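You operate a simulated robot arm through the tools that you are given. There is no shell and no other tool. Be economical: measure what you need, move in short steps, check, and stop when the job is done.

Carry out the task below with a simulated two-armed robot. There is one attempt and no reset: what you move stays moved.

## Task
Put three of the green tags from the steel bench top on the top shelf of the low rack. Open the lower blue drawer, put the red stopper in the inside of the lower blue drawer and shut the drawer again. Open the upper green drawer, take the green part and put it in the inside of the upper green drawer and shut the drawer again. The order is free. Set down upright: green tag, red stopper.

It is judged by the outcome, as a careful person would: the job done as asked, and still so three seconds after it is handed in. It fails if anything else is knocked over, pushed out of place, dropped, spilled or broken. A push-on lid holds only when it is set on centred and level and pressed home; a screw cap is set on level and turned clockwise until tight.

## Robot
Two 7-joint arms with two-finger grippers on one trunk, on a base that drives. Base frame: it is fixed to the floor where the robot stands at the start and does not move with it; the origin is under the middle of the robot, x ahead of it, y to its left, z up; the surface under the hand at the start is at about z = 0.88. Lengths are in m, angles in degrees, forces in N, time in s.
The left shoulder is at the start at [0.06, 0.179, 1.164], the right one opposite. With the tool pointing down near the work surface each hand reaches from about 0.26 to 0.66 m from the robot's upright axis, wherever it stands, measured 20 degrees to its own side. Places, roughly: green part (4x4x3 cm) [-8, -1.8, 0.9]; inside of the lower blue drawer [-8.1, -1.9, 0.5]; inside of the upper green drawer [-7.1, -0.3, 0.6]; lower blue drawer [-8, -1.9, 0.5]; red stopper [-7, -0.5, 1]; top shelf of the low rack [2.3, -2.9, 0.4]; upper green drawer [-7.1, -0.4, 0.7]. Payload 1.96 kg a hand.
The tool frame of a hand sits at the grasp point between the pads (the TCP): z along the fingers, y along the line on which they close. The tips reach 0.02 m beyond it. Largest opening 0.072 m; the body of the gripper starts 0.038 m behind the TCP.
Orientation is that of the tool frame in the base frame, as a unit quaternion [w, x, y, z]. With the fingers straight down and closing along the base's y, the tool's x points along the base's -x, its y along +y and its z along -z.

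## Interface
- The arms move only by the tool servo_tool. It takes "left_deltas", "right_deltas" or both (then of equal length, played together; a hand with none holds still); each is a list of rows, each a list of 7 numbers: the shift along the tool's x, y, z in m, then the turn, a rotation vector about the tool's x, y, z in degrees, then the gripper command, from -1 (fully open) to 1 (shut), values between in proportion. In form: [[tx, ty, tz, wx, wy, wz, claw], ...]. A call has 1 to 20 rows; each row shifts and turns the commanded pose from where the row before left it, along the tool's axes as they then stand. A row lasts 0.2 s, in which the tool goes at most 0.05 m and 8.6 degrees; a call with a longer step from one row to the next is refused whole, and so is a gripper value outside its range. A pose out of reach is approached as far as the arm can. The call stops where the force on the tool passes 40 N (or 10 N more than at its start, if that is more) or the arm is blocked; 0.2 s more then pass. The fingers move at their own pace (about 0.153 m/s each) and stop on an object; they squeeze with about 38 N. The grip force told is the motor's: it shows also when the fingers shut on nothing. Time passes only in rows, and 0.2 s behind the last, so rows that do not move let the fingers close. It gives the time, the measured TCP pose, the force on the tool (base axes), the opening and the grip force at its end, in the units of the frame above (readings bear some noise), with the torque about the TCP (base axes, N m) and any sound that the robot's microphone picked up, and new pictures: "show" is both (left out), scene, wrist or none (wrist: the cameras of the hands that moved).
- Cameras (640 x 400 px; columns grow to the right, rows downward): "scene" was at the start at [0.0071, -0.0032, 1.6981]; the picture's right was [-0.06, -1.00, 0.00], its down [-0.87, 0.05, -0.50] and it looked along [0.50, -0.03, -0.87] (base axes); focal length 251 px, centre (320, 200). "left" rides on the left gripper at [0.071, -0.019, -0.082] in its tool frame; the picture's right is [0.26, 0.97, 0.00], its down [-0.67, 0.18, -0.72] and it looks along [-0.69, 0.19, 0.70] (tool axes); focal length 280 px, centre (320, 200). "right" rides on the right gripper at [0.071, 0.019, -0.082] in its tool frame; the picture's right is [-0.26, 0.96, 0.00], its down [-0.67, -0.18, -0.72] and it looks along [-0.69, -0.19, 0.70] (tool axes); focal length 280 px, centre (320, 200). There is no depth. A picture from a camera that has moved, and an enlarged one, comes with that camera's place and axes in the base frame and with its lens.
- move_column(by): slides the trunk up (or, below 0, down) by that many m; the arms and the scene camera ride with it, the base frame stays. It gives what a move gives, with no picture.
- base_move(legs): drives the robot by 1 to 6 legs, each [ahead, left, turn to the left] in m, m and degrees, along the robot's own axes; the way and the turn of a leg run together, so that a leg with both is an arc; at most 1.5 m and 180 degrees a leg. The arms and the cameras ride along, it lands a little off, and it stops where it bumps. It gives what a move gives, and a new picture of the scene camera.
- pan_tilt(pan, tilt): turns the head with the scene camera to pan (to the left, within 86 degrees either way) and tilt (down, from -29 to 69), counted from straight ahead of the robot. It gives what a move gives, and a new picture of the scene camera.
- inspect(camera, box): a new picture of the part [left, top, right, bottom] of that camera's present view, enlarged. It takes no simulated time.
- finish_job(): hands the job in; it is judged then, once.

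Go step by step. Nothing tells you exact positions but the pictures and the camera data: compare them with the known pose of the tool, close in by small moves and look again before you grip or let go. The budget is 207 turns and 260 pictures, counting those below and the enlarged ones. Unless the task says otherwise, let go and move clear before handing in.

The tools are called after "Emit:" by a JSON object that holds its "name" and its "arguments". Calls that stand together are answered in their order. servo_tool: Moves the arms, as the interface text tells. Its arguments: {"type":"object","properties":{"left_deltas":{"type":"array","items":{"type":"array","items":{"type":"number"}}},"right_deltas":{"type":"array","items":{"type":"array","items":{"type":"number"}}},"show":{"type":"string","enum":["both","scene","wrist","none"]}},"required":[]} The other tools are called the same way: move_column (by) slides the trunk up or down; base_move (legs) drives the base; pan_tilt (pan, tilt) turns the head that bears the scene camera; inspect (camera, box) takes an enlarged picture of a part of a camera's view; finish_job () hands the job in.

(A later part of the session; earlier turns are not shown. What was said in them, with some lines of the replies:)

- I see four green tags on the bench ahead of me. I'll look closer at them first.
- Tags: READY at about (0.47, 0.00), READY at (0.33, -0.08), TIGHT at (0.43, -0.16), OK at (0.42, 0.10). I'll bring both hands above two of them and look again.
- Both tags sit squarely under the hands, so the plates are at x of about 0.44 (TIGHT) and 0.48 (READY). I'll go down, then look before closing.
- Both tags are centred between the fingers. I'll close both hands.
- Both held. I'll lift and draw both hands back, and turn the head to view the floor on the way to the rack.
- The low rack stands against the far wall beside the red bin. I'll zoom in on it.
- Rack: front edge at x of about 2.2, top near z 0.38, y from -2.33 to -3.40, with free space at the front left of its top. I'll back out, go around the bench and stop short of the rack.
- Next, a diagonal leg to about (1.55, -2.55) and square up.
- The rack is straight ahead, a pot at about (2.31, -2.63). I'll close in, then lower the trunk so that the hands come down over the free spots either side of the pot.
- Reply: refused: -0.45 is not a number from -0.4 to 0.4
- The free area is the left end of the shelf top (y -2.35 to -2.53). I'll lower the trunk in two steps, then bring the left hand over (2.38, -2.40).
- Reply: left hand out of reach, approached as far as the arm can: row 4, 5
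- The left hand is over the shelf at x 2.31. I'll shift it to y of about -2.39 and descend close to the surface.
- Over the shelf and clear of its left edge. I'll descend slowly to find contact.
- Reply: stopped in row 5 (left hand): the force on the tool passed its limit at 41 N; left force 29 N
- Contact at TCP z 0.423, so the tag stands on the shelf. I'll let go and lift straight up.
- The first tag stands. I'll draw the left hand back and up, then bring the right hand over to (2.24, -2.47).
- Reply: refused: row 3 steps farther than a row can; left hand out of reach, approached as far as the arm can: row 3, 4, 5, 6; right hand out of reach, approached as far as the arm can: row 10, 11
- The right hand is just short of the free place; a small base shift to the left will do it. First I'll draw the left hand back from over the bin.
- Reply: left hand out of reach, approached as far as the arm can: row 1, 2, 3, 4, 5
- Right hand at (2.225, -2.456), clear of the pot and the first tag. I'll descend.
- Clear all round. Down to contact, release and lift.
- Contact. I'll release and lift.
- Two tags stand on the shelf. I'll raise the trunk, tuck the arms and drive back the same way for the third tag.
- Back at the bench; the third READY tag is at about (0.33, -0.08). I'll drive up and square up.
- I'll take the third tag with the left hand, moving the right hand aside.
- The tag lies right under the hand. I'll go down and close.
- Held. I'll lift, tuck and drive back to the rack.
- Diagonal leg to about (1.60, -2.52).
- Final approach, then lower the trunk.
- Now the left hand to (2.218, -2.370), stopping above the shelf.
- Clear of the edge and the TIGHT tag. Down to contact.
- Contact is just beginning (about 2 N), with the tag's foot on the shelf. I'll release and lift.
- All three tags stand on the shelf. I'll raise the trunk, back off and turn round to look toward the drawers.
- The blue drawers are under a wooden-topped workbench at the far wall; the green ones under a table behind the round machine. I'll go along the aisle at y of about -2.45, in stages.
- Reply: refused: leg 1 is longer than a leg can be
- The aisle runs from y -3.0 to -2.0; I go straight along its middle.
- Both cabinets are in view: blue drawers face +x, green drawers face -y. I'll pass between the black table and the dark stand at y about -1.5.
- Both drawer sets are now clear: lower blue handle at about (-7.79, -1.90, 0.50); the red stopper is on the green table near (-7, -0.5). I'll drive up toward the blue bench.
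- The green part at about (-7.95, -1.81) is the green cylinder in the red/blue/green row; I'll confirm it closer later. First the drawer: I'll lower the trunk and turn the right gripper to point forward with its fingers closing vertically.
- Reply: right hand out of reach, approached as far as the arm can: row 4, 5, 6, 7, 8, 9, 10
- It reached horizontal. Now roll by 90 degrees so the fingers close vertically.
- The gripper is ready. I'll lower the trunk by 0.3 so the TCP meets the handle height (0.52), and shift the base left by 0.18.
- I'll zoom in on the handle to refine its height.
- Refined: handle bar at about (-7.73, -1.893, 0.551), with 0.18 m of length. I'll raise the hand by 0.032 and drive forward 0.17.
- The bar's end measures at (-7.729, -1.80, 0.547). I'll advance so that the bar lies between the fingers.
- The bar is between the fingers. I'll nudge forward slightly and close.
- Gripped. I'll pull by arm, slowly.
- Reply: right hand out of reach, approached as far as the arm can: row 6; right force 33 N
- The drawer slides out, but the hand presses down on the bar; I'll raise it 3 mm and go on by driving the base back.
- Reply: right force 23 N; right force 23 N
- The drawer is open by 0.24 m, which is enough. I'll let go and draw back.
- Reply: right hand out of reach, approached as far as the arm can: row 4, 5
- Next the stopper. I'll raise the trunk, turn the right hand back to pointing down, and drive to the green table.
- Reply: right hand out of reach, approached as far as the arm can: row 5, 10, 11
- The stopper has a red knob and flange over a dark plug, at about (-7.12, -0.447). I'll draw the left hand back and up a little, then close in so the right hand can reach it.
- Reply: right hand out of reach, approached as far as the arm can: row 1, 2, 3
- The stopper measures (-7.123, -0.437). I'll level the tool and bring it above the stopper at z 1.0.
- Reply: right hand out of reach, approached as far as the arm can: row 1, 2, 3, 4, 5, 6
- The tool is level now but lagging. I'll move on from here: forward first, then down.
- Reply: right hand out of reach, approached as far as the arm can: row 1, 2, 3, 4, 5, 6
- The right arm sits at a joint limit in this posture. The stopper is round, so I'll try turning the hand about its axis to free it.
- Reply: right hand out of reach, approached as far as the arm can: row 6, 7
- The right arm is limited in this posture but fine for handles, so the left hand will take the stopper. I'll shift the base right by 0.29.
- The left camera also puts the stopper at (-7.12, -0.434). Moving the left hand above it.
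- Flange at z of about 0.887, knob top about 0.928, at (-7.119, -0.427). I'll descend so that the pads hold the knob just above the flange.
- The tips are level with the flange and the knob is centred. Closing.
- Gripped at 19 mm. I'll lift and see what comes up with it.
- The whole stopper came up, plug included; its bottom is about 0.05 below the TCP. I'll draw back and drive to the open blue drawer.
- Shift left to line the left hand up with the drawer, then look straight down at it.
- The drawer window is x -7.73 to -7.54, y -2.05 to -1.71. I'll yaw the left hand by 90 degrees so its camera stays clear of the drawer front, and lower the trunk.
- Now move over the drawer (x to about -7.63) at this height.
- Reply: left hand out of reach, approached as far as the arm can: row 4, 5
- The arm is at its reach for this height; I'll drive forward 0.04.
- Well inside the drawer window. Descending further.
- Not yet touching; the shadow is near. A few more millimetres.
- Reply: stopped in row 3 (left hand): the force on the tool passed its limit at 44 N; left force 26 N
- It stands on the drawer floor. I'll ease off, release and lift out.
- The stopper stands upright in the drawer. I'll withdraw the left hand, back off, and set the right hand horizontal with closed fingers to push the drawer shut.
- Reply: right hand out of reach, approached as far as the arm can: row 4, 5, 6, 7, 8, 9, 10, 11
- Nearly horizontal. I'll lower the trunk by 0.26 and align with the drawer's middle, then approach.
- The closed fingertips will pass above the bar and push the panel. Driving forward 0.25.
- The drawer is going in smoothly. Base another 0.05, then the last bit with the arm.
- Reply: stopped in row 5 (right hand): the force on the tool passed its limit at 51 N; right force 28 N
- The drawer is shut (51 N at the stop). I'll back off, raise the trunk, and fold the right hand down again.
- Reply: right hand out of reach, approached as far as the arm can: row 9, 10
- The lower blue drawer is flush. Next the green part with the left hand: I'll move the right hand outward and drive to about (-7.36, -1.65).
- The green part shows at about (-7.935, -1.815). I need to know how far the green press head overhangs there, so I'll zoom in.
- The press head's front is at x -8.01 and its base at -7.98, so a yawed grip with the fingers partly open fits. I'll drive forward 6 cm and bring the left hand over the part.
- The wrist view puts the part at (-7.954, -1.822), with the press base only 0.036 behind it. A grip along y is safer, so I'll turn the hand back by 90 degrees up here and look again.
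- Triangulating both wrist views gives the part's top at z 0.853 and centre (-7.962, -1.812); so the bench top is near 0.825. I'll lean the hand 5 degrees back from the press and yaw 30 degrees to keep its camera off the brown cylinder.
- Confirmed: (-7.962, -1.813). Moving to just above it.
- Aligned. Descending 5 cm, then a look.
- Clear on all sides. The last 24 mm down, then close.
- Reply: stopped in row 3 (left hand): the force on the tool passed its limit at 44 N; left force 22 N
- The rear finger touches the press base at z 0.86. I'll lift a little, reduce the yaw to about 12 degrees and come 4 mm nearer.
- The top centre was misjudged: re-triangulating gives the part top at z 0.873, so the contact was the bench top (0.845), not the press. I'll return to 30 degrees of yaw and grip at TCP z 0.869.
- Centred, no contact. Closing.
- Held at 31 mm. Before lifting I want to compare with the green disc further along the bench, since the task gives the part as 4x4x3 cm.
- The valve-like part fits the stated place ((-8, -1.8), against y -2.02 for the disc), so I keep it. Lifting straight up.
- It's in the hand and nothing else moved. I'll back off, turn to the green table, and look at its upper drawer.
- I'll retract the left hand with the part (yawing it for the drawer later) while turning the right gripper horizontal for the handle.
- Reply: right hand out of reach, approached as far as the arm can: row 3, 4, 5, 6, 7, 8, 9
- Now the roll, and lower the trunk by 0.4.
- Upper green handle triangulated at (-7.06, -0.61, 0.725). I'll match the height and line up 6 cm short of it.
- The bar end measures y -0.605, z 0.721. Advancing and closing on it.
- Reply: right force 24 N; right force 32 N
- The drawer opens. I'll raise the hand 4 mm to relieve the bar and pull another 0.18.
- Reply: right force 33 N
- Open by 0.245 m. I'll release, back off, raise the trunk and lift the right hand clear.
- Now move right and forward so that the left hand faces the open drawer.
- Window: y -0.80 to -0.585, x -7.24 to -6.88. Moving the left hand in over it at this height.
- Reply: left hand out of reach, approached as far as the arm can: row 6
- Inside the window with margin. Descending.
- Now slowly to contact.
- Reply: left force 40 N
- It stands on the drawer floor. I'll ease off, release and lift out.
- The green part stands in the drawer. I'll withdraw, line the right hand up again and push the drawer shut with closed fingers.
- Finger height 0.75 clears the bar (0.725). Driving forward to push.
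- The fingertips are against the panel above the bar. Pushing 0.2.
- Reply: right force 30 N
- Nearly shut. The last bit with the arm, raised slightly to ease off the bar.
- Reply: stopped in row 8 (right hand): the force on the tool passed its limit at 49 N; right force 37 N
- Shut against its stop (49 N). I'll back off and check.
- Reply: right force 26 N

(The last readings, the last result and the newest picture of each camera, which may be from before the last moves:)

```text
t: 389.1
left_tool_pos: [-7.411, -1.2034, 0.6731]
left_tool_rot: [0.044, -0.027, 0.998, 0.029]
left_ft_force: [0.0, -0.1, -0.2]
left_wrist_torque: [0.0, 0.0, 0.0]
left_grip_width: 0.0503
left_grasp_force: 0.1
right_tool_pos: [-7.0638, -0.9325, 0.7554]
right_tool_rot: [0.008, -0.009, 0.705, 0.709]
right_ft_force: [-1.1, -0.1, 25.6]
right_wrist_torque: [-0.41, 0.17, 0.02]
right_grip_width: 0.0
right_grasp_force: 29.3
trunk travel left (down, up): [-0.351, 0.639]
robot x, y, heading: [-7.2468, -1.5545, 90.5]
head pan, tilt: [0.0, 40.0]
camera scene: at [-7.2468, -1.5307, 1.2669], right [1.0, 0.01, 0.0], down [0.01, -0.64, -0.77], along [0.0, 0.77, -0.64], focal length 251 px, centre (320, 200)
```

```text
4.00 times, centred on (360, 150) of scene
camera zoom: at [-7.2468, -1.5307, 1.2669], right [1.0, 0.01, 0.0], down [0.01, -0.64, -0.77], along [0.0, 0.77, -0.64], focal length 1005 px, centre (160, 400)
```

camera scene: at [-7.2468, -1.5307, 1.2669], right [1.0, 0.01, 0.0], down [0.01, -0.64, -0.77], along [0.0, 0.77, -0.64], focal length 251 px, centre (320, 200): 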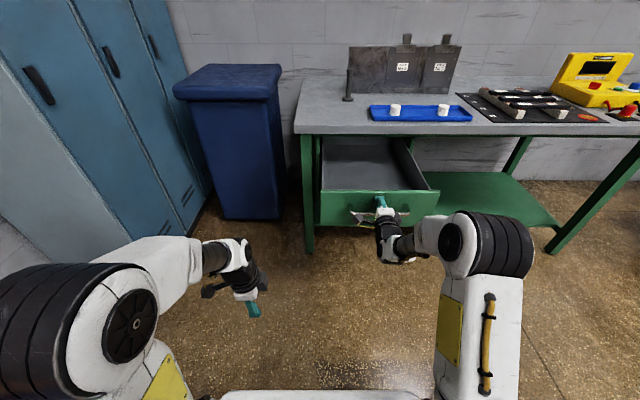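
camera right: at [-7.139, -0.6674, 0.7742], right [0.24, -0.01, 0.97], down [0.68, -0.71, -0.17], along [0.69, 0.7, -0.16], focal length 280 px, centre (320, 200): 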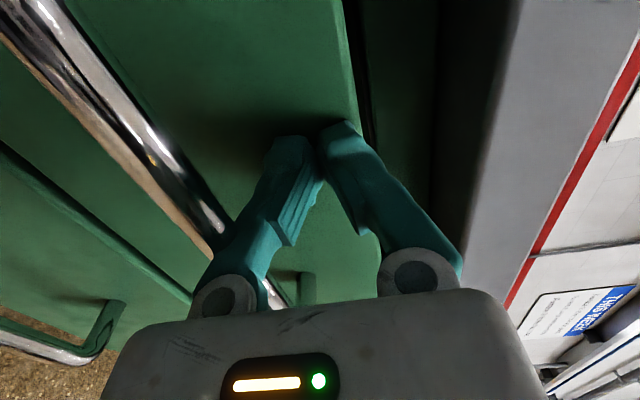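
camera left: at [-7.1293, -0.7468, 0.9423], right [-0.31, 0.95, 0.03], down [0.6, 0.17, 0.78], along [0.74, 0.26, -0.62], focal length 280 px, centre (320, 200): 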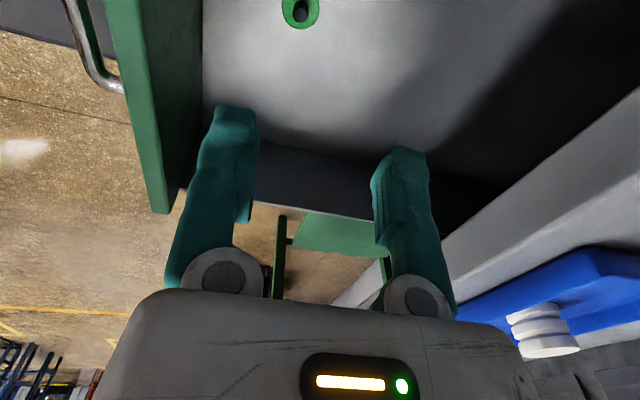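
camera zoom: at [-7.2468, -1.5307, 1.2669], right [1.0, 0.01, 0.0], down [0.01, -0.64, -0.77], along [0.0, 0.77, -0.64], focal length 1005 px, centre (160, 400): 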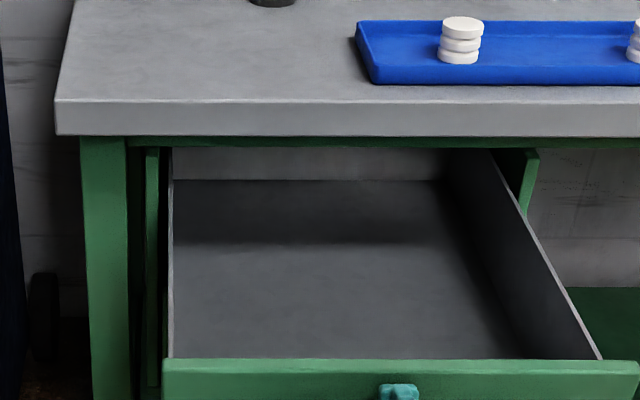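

The hand had caught on the bar and drew the drawer out again. I'll lift off the bar, back away, and undo the roll so the fingers are flat, as with the blue drawer.

Emit:
{"name": "servo_tool", "arguments": {"right_deltas": [[0, 0.01, 0, 0, 0, 0, 1], [0, 0.015, 0, 0, 0, 0, 1], [0, 0.015, 0, 0, 0, 0, 1], [0, 0.01, 0, 0, 0, 0, 1], [0, 0, 0, 0, 0, 0, 1]], "show": "wrist"}}

```text
t: 390.3
left_tool_pos: [-7.4109, -1.2025, 0.6727]
left_tool_rot: [0.043, -0.027, 0.998, 0.028]
left_ft_force: [-1.0, 0.0, 0.2]
left_wrist_torque: [-0.02, 0.03, -0.02]
left_grip_width: 0.0502
left_grasp_force: 0.0
right_tool_pos: [-7.0642, -0.9306, 0.8029]
right_tool_rot: [0.008, -0.01, 0.706, 0.708]
right_ft_force: [-0.1, 0.3, 0.6]
right_wrist_torque: [-0.03, -0.03, -0.01]
right_grip_width: 0.0
right_grasp_force: 29.9
trunk travel left (down, up): [-0.351, 0.639]
robot x, y, heading: [-7.2487, -1.5484, 90.3]
head pan, tilt: [0.0, 40.0]
camera right: at [-7.1354, -1.0119, 0.8202], right [0.24, 0.0, 0.97], down [0.68, -0.71, -0.17], along [0.69, 0.7, -0.17], focal length 280 px, centre (320, 200)
```

right: 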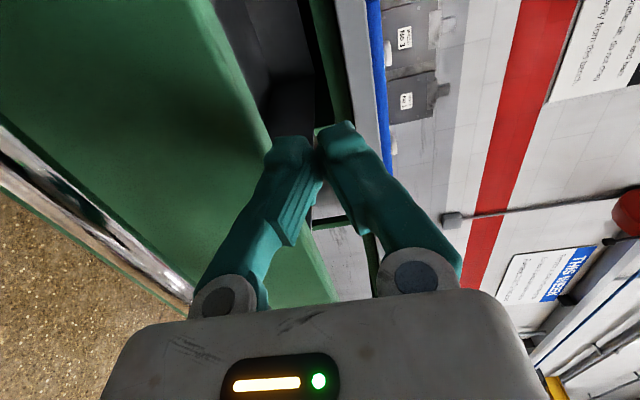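

Free. Backing off, unrolling, and looking into the drawer from higher up.

Emit:
{"name": "base_move", "arguments": {"legs": [[-0.15, 0, 0]]}}

Emit:
{"name": "servo_tool", "arguments": {"right_deltas": [[0, 0, 0, 0, 0, -8.2, 1], [0, 0, 0, 0, 0, -8.2, 1], [0, 0, 0, 0, 0, -8.2, 1], [0, 0, 0, 0, 0, -8.2, 1], [0, 0, 0, 0, 0, -8.2, 1], [0, 0, 0, 0, 0, -8.2, 1], [0, 0, 0, 0, 0, -8.2, 1], [0, 0, 0, 0, 0, -8.2, 1], [0, 0, 0, 0, 0, -8.2, 1], [0, 0, 0, 0, 0, -8.1, 1], [0, 0, 0, 0, 0, -8.1, 1], [0, 0, 0, 0, 0, 0, 1]], "show": "none"}}

Emit:
{"name": "move_column", "arguments": {"by": 0.35}}

Emit:
{"name": "inspect", "arguments": {"camera": "scene", "box": [260, 170, 460, 295]}}

```text
t: 391.7
left_tool_pos: [-7.4106, -1.3501, 0.6727]
left_tool_rot: [0.042, -0.028, 0.998, 0.027]
left_ft_force: [0.4, 0.1, 0.5]
left_wrist_torque: [0.01, -0.03, -0.01]
left_grip_width: 0.0505
left_grasp_force: 0.0
right_tool_pos: [-7.0629, -1.0764, 0.8032]
right_tool_rot: [0.009, -0.009, 0.706, 0.709]
right_ft_force: [-0.1, -0.7, 0.6]
right_wrist_torque: [-0.02, 0.03, 0.02]
right_grip_width: 0.0
right_grasp_force: 29.6
trunk travel left (down, up): [-0.351, 0.639]
robot x, y, heading: [-7.2481, -1.6991, 90.3]
head pan, tilt: [0.0, 40.0]
camera scene: at [-7.2448, -1.6755, 1.2669], right [1.0, 0.01, 0.0], down [0.0, -0.64, -0.77], along [-0.01, 0.77, -0.64], focal length 251 px, centre (320, 200)
```

scene: 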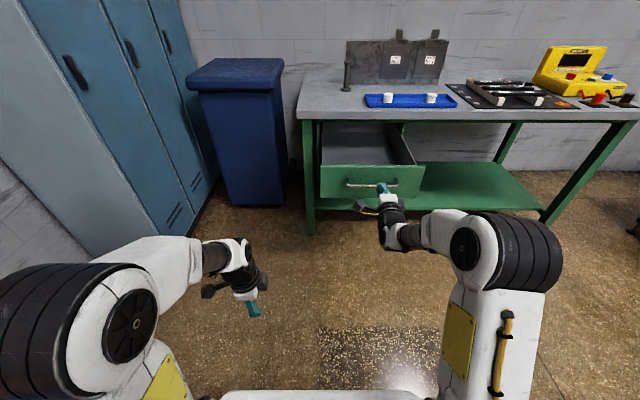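

```text
t: 394.3
left_tool_pos: [-7.4101, -1.3486, 0.6722]
left_tool_rot: [0.043, -0.028, 0.998, 0.027]
left_ft_force: [0.6, 0.2, 0.3]
left_wrist_torque: [0.04, -0.01, 0.02]
left_grip_width: 0.0505
left_grasp_force: 0.1
right_tool_pos: [-7.0639, -1.0761, 0.8031]
right_tool_rot: [-0.507, 0.508, -0.491, -0.494]
right_ft_force: [-0.5, -0.4, 1.3]
right_wrist_torque: [-0.02, 0.01, 0.03]
right_grip_width: 0.0
right_grasp_force: 29.7
trunk travel left (down, up): [-0.351, 0.639]
robot x, y, heading: [-7.2472, -1.6999, 90.5]
head pan, tilt: [0.0, 40.0]
```

```text
t: 397.7
left_tool_pos: [-7.41, -1.349, 1.0223]
left_tool_rot: [0.043, -0.028, 0.998, 0.028]
left_ft_force: [0.9, -0.1, 0.2]
left_wrist_torque: [-0.03, -0.02, 0.0]
left_grip_width: 0.0503
left_grasp_force: 0.0
right_tool_pos: [-7.062, -1.0771, 1.1526]
right_tool_rot: [0.507, -0.506, 0.493, 0.495]
right_ft_force: [0.7, 0.1, -0.6]
right_wrist_torque: [-0.02, -0.01, 0.01]
right_grip_width: 0.0
right_grasp_force: 29.5
trunk travel left (down, up): [-0.701, 0.289]
robot x, y, heading: [-7.2475, -1.698, 90.3]
head pan, tilt: [0.0, 40.0]
```

```text
3.20 times, centred on (360, 232) of scene
camera zoom: at [-7.2448, -1.6744, 1.6169], right [1.0, 0.01, 0.0], down [0.0, -0.64, -0.77], along [-0.01, 0.77, -0.64], focal length 804 px, centre (192, 96)
```

zoom: 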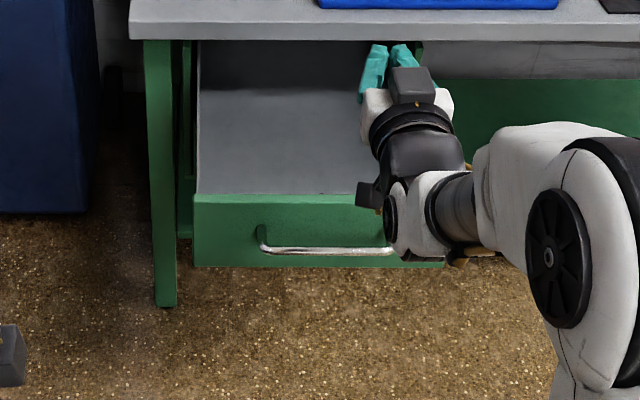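

I'll drive in a little at this height to see the part inside.

Emit:
{"name": "base_move", "arguments": {"legs": [[0.25, 0.15, -0.3]]}}

Emit:
{"name": "pan_tilt", "arguments": {"pan": 0, "tilt": 50}}

```text
t: 399.8
left_tool_pos: [-7.5534, -1.0884, 1.0215]
left_tool_rot: [0.042, -0.024, 0.998, 0.027]
left_ft_force: [0.7, 0.3, 0.2]
left_wrist_torque: [-0.01, 0.02, 0.01]
left_grip_width: 0.0506
left_grasp_force: 0.1
right_tool_pos: [-7.2045, -0.8194, 1.1543]
right_tool_rot: [0.508, -0.504, 0.494, 0.493]
right_ft_force: [-0.1, -0.2, -0.8]
right_wrist_torque: [-0.01, -0.01, -0.01]
right_grip_width: 0.0
right_grasp_force: 29.7
trunk travel left (down, up): [-0.701, 0.289]
robot x, y, heading: [-7.3908, -1.4414, 89.8]
head pan, tilt: [0.0, 40.0]
camera scene: at [-7.3917, -1.4166, 1.6169], right [1.0, 0.0, 0.0], down [0.0, -0.64, -0.77], along [0.0, 0.77, -0.64], focal length 251 px, centre (320, 200)
```

scene: 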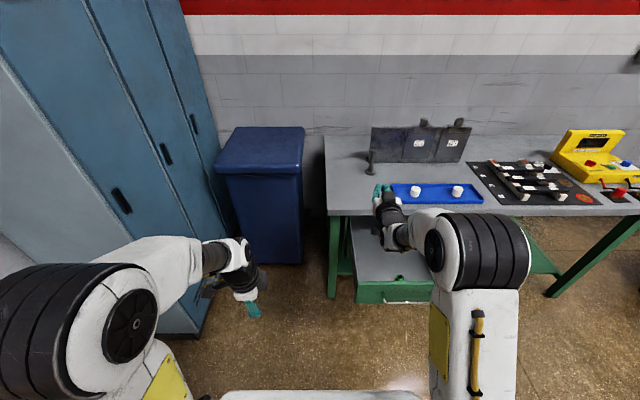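

```text
t: 400.5
left_tool_pos: [-7.5549, -1.0899, 1.0214]
left_tool_rot: [0.042, -0.024, 0.998, 0.027]
left_ft_force: [0.6, -0.4, 0.1]
left_wrist_torque: [-0.02, -0.01, 0.02]
left_grip_width: 0.0504
left_grasp_force: 0.1
right_tool_pos: [-7.205, -0.8198, 1.1538]
right_tool_rot: [0.508, -0.505, 0.494, 0.493]
right_ft_force: [-0.3, -0.9, -0.5]
right_wrist_torque: [0.03, 0.01, 0.02]
right_grip_width: 0.0001
right_grasp_force: 29.6
trunk travel left (down, up): [-0.701, 0.289]
robot x, y, heading: [-7.3899, -1.4448, 89.9]
head pan, tilt: [0.0, 50.0]
camera scene: at [-7.3917, -1.4245, 1.6028], right [1.0, 0.0, 0.0], down [0.0, -0.77, -0.64], along [0.0, 0.64, -0.77], focal length 251 px, centre (320, 200)
```

scene: 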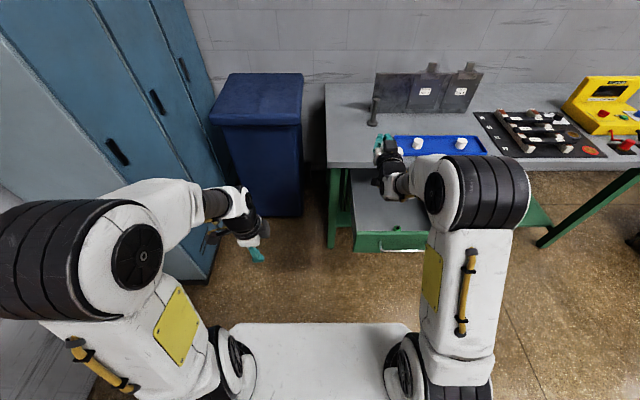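

Emit:
{"name": "inspect", "arguments": {"camera": "scene", "box": [340, 170, 450, 260]}}

```text
4.44 times, centred on (395, 215) of scene
camera zoom: at [-7.3917, -1.4245, 1.6028], right [1.0, 0.0, 0.0], down [0.0, -0.77, -0.64], along [0.0, 0.64, -0.77], focal length 1117 px, centre (-13, 133)
```

zoom: 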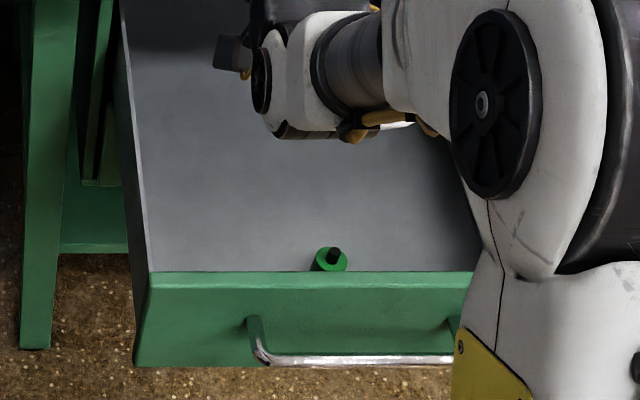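

The part stands upright inside. I'll back off, line up, lower, and push with flat closed fingers at z 0.76.

Emit:
{"name": "base_move", "arguments": {"legs": [[-0.25, 0, 0], [0, -0.145, 0.1]]}}

Emit:
{"name": "move_column", "arguments": {"by": -0.393}}

Emit:
{"name": "base_move", "arguments": {"legs": [[0.1, 0, 0]]}}

Emit:
{"name": "inspect", "arguments": {"camera": "scene", "box": [280, 80, 440, 180]}}

```text
t: 403.2
left_tool_pos: [-7.4061, -1.3356, 1.0222]
left_tool_rot: [0.043, -0.023, 0.998, 0.027]
left_ft_force: [-0.6, -0.5, -1.0]
left_wrist_torque: [0.01, 0.02, -0.02]
left_grip_width: 0.0503
left_grasp_force: 0.0
right_tool_pos: [-7.0561, -1.0666, 1.1538]
right_tool_rot: [0.51, -0.504, 0.495, 0.492]
right_ft_force: [-0.3, -1.3, -0.2]
right_wrist_torque: [0.01, 0.04, -0.01]
right_grip_width: 0.0
right_grasp_force: 29.7
trunk travel left (down, up): [-0.701, 0.289]
robot x, y, heading: [-7.245, -1.6874, 89.6]
head pan, tilt: [0.0, 50.0]
camera scene: at [-7.2447, -1.6711, 1.6027], right [1.0, 0.0, 0.0], down [0.0, -0.77, -0.64], along [0.0, 0.64, -0.77], focal length 251 px, centre (320, 200)
```

scene: 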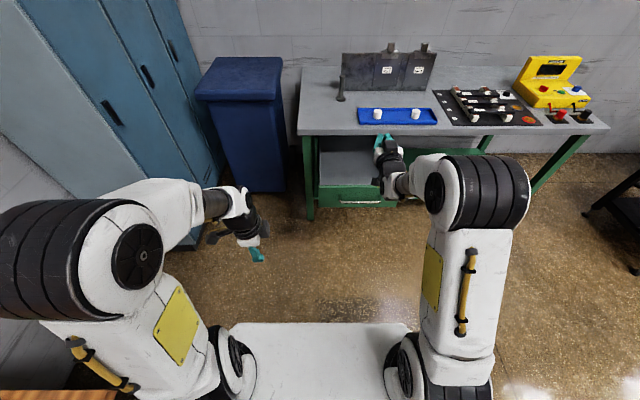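

```text
t: 407.0
left_tool_pos: [-7.4063, -1.3344, 0.6292]
left_tool_rot: [0.042, -0.023, 0.998, 0.027]
left_ft_force: [-0.8, -0.2, 0.2]
left_wrist_torque: [0.01, 0.03, -0.01]
left_grip_width: 0.0505
left_grasp_force: 0.0
right_tool_pos: [-7.0564, -1.0673, 0.759]
right_tool_rot: [0.509, -0.504, 0.494, 0.492]
right_ft_force: [-0.3, -0.3, 0.5]
right_wrist_torque: [-0.01, 0.0, -0.01]
right_grip_width: 0.0
right_grasp_force: 29.3
trunk travel left (down, up): [-0.308, 0.682]
robot x, y, heading: [-7.2458, -1.6891, 89.8]
head pan, tilt: [0.0, 50.0]
```

```text
t: 408.2
left_tool_pos: [-7.4078, -1.2383, 0.6294]
left_tool_rot: [0.042, -0.025, 0.998, 0.028]
left_ft_force: [-0.3, -0.4, -0.1]
left_wrist_torque: [-0.01, -0.01, -0.01]
left_grip_width: 0.0503
left_grasp_force: 0.1
right_tool_pos: [-7.0594, -0.9678, 0.7615]
right_tool_rot: [0.508, -0.505, 0.494, 0.493]
right_ft_force: [0.5, 0.1, -0.2]
right_wrist_torque: [0.01, -0.05, -0.01]
right_grip_width: 0.0001
right_grasp_force: 29.8
trunk travel left (down, up): [-0.308, 0.682]
robot x, y, heading: [-7.2424, -1.5907, 90.1]
head pan, tilt: [0.0, 50.0]
camera scene: at [-7.2445, -1.5726, 1.2097], right [1.0, 0.0, 0.0], down [0.0, -0.77, -0.64], along [0.0, 0.64, -0.77], focal length 251 px, centre (320, 200)
```

scene: 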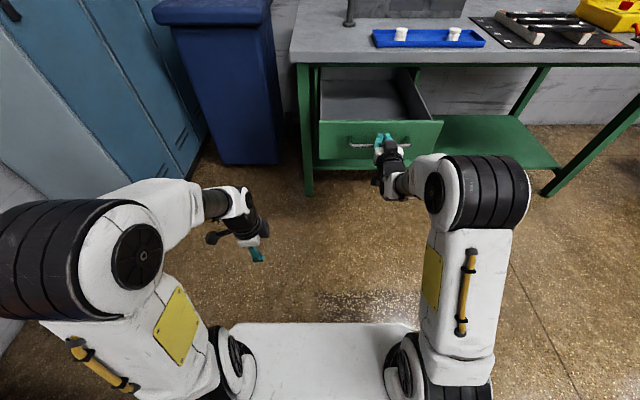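

```text
4.00 times, centred on (360, 130) of scene
camera zoom: at [-7.2445, -1.5726, 1.2097], right [1.0, 0.0, 0.0], down [0.0, -0.77, -0.64], along [0.0, 0.64, -0.77], focal length 1005 px, centre (160, 480)
```

zoom: 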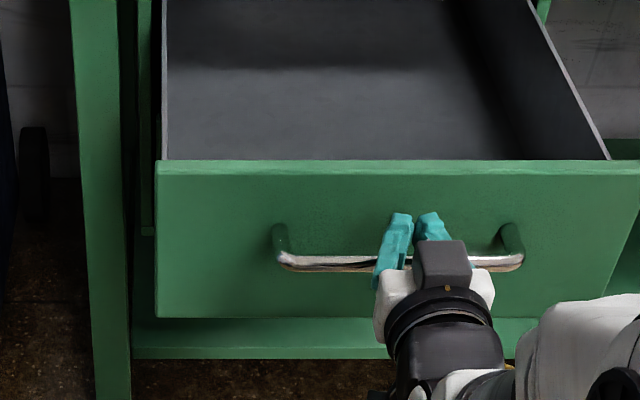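

Good alignment: tips just above the bar, short of the panel. Pushing with the base.

Emit:
{"name": "base_move", "arguments": {"legs": [[0.33, 0, 0]]}}

Emit:
{"name": "servo_tool", "arguments": {"right_deltas": [[0, 0, 0.01, 0, 0, 0, 1], [0, 0, 0.01, 0, 0, 0, 1], [0, 0, 0.008, 0, 0, 0, 1], [0, 0, 0.006, 0, 0, 0, 1], [0, 0, 0.006, 0, 0, 0, 1], [0, 0, 0.006, 0, 0, 0, 1], [0, 0, 0.006, 0, 0, 0, 1], [0, 0, 0.006, 0, 0, 0, 1], [0, 0, 0.006, 0, 0, 0, 1]], "show": "scene"}}

```text
t: 410.3
left_tool_pos: [-7.4115, -0.9121, 0.629]
left_tool_rot: [0.043, -0.029, 0.998, 0.028]
left_ft_force: [0.0, -0.3, -0.6]
left_wrist_torque: [0.0, 0.03, -0.01]
left_grip_width: 0.0504
left_grasp_force: 0.1
right_tool_pos: [-7.0666, -0.6398, 0.76]
right_tool_rot: [-0.506, 0.507, -0.491, -0.495]
right_ft_force: [-0.2, 0.4, -0.4]
right_wrist_torque: [-0.05, 0.03, -0.04]
right_grip_width: 0.0001
right_grasp_force: 29.8
trunk travel left (down, up): [-0.308, 0.682]
robot x, y, heading: [-7.247, -1.2584, 90.6]
head pan, tilt: [0.0, 50.0]
camera scene: at [-7.2465, -1.2449, 1.2097], right [1.0, 0.01, 0.0], down [0.01, -0.77, -0.64], along [-0.01, 0.64, -0.77], focal length 251 px, centre (320, 200)
```

scene: 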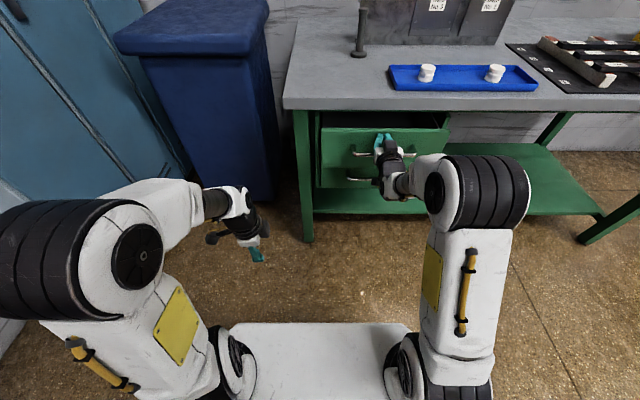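

```text
t: 412.2
left_tool_pos: [-7.4119, -0.9145, 0.6313]
left_tool_rot: [0.044, -0.029, 0.998, 0.03]
left_ft_force: [0.8, 0.3, -0.5]
left_wrist_torque: [-0.01, 0.02, -0.03]
left_grip_width: 0.0506
left_grasp_force: 0.1
right_tool_pos: [-7.0671, -0.5854, 0.7589]
right_tool_rot: [-0.505, 0.508, -0.492, -0.495]
right_ft_force: [-1.3, -27.6, 6.7]
right_wrist_torque: [0.11, 0.05, -0.01]
right_grip_width: 0.0059
right_grasp_force: 29.4
trunk travel left (down, up): [-0.308, 0.682]
robot x, y, heading: [-7.2482, -1.2614, 90.7]
head pan, tilt: [0.0, 50.0]
stopped in row 9 (right hand): the force on the tool passed its limit at 51 N (the readings are from after the stop); the commanded pose is now the measured one
camera scene: at [-7.247, -1.2508, 1.21], right [1.0, 0.01, 0.0], down [0.01, -0.76, -0.65], along [-0.01, 0.65, -0.76], focal length 251 px, centre (320, 200)
```

scene: 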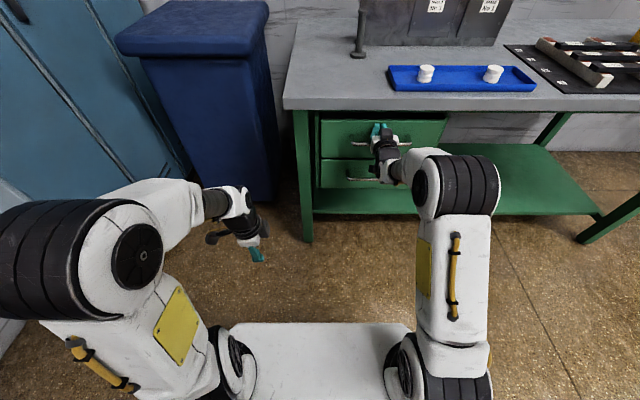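

Shut again, with little load on the bar this time. I'll raise a few mm, back off, and check that it stays shut.

Emit:
{"name": "servo_tool", "arguments": {"right_deltas": [[-0.004, 0, -0.005, 0, 0, 0, 1], [-0.004, 0, -0.01, 0, 0, 0, 1], [0, 0, -0.02, 0, 0, 0, 1], [0, 0, -0.02, 0, 0, 0, 1]], "show": "scene"}}

```text
t: 413.2
left_tool_pos: [-7.4117, -0.9124, 0.6282]
left_tool_rot: [0.044, -0.028, 0.998, 0.028]
left_ft_force: [0.1, 1.6, -0.8]
left_wrist_torque: [-0.04, 0.0, 0.01]
left_grip_width: 0.0503
left_grasp_force: 0.0
right_tool_pos: [-7.0671, -0.6348, 0.7639]
right_tool_rot: [-0.505, 0.508, -0.494, -0.493]
right_ft_force: [0.1, -0.5, -0.2]
right_wrist_torque: [-0.02, -0.02, -0.02]
right_grip_width: 0.0002
right_grasp_force: 29.7
trunk travel left (down, up): [-0.308, 0.682]
robot x, y, heading: [-7.2476, -1.2643, 90.3]
head pan, tilt: [0.0, 50.0]
camera scene: at [-7.2465, -1.2461, 1.2097], right [1.0, 0.01, 0.0], down [0.01, -0.77, -0.64], along [-0.01, 0.64, -0.77], focal length 251 px, centre (320, 200)
```

scene: 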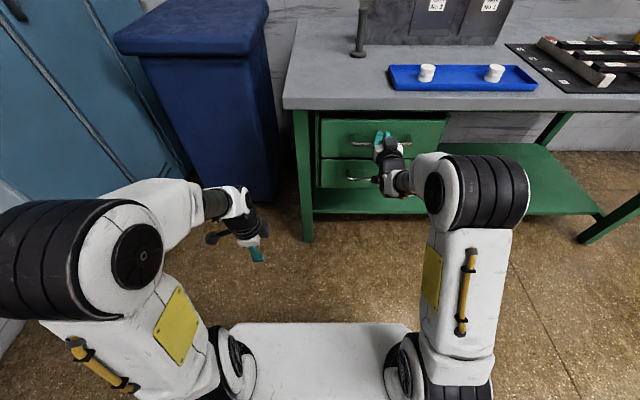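

The drawer stayed shut as the hand withdrew. I'll back the base off and take a final close look.

Emit:
{"name": "base_move", "arguments": {"legs": [[-0.4, 0, 0]]}}

Emit:
{"name": "inspect", "arguments": {"camera": "scene", "box": [280, 60, 440, 160]}}

Emit:
{"name": "pan_tilt", "arguments": {"pan": 75, "tilt": 25}}

```text
t: 415.8
left_tool_pos: [-7.4079, -1.3272, 0.6297]
left_tool_rot: [0.043, -0.03, 0.998, 0.027]
left_ft_force: [0.5, 0.0, -0.3]
left_wrist_torque: [-0.01, -0.01, -0.01]
left_grip_width: 0.0505
left_grasp_force: 0.0
right_tool_pos: [-7.0626, -1.0482, 0.7634]
right_tool_rot: [-0.504, 0.509, -0.493, -0.494]
right_ft_force: [1.1, 0.3, 0.7]
right_wrist_torque: [0.02, 0.01, 0.03]
right_grip_width: 0.0
right_grasp_force: 29.8
trunk travel left (down, up): [-0.308, 0.682]
robot x, y, heading: [-7.244, -1.6807, 90.5]
head pan, tilt: [0.0, 50.0]
camera scene: at [-7.2425, -1.6599, 1.2097], right [1.0, 0.01, 0.0], down [0.01, -0.77, -0.64], along [-0.01, 0.64, -0.77], focal length 251 px, centre (320, 200)
```

scene: 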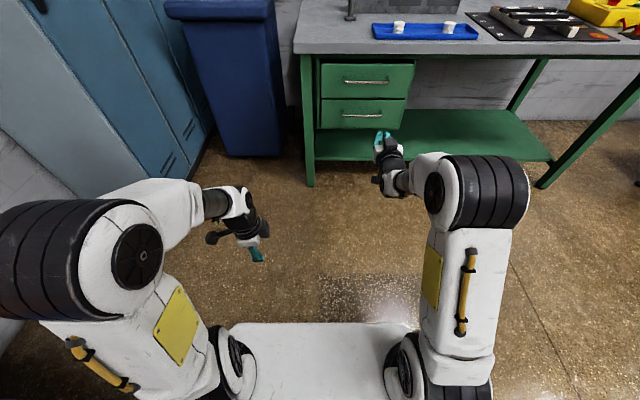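

```text
4.00 times, centred on (360, 110) of scene
camera zoom: at [-7.2425, -1.6599, 1.2097], right [1.0, 0.01, 0.0], down [0.01, -0.77, -0.64], along [-0.01, 0.64, -0.77], focal length 1005 px, centre (160, 560)
```

zoom: 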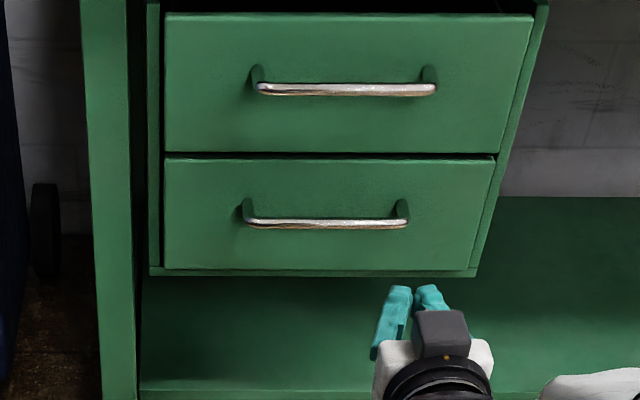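

```text
t: 417.2
left_tool_pos: [-7.4085, -1.3267, 0.6292]
left_tool_rot: [0.043, -0.029, 0.998, 0.027]
left_ft_force: [-0.2, 0.9, 0.1]
left_wrist_torque: [-0.01, -0.02, -0.01]
left_grip_width: 0.0505
left_grasp_force: 0.1
right_tool_pos: [-7.0632, -1.0472, 0.7624]
right_tool_rot: [-0.504, 0.51, -0.493, -0.494]
right_ft_force: [0.0, 0.8, -0.2]
right_wrist_torque: [0.02, 0.03, -0.01]
right_grip_width: 0.0
right_grasp_force: 29.5
trunk travel left (down, up): [-0.308, 0.682]
robot x, y, heading: [-7.2419, -1.6793, 90.4]
head pan, tilt: [75.0, 25.0]
camera scene: at [-7.3309, -1.7136, 1.2472], right [0.25, 0.97, 0.0], down [0.41, -0.11, -0.91], along [-0.88, 0.23, -0.42], focal length 251 px, centre (320, 200)
```

scene: 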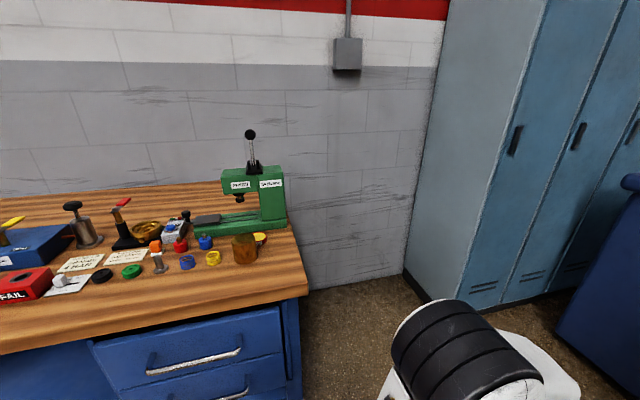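

Everything else stands as before. One last check of the green disc's size against the stated 4x4x3 cm.

Emit:
{"name": "inspect", "arguments": {"camera": "scene", "box": [80, 225, 240, 295]}}

```text
4.00 times, centred on (160, 260) of scene
camera zoom: at [-7.3309, -1.7136, 1.2472], right [0.25, 0.97, 0.0], down [0.41, -0.11, -0.91], along [-0.88, 0.23, -0.42], focal length 1005 px, centre (960, -40)
```

zoom: 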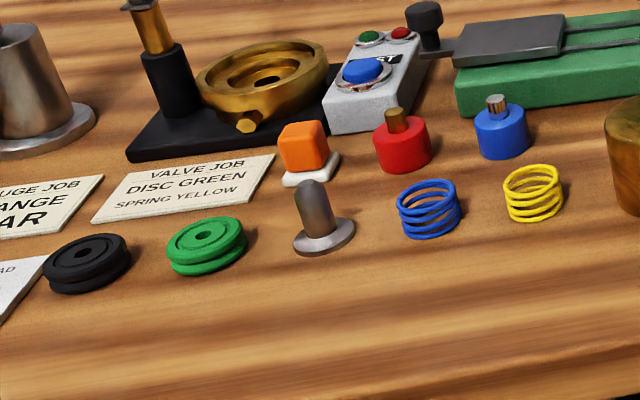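

All three jobs check out: three tags upright on the rack, the red stopper upright in the shut lower blue drawer, and the green part in the shut upper green drawer. Both hands are empty and clear, so I hand in.

Emit:
{"name": "finish_job", "arguments": {}}

```text
The job is handed in.
```

The job is handed in; I have no verdict back yet.

- **Tags:** three green tags (two READY, one TIGHT) stand upright on the top shelf of the low rack. The OK tag is still on the bench.
- **Red stopper:** it stands upright in the lower blue drawer, which is shut.
- **Green part:** it stands in the upper green drawer, which is shut. I took the green cylinder with the black stem, because it lies at the place you gave. It measures about 3 cm across and 4 cm tall rather than 4x4x3. The only other small green candidate was a flat disc about 20 cm from that place.

While I was shutting the green drawer, the hand caught the handle and drew the drawer out again. I checked that the part was still upright inside, then shut the drawer cleanly. I saw nothing else knocked over or moved.
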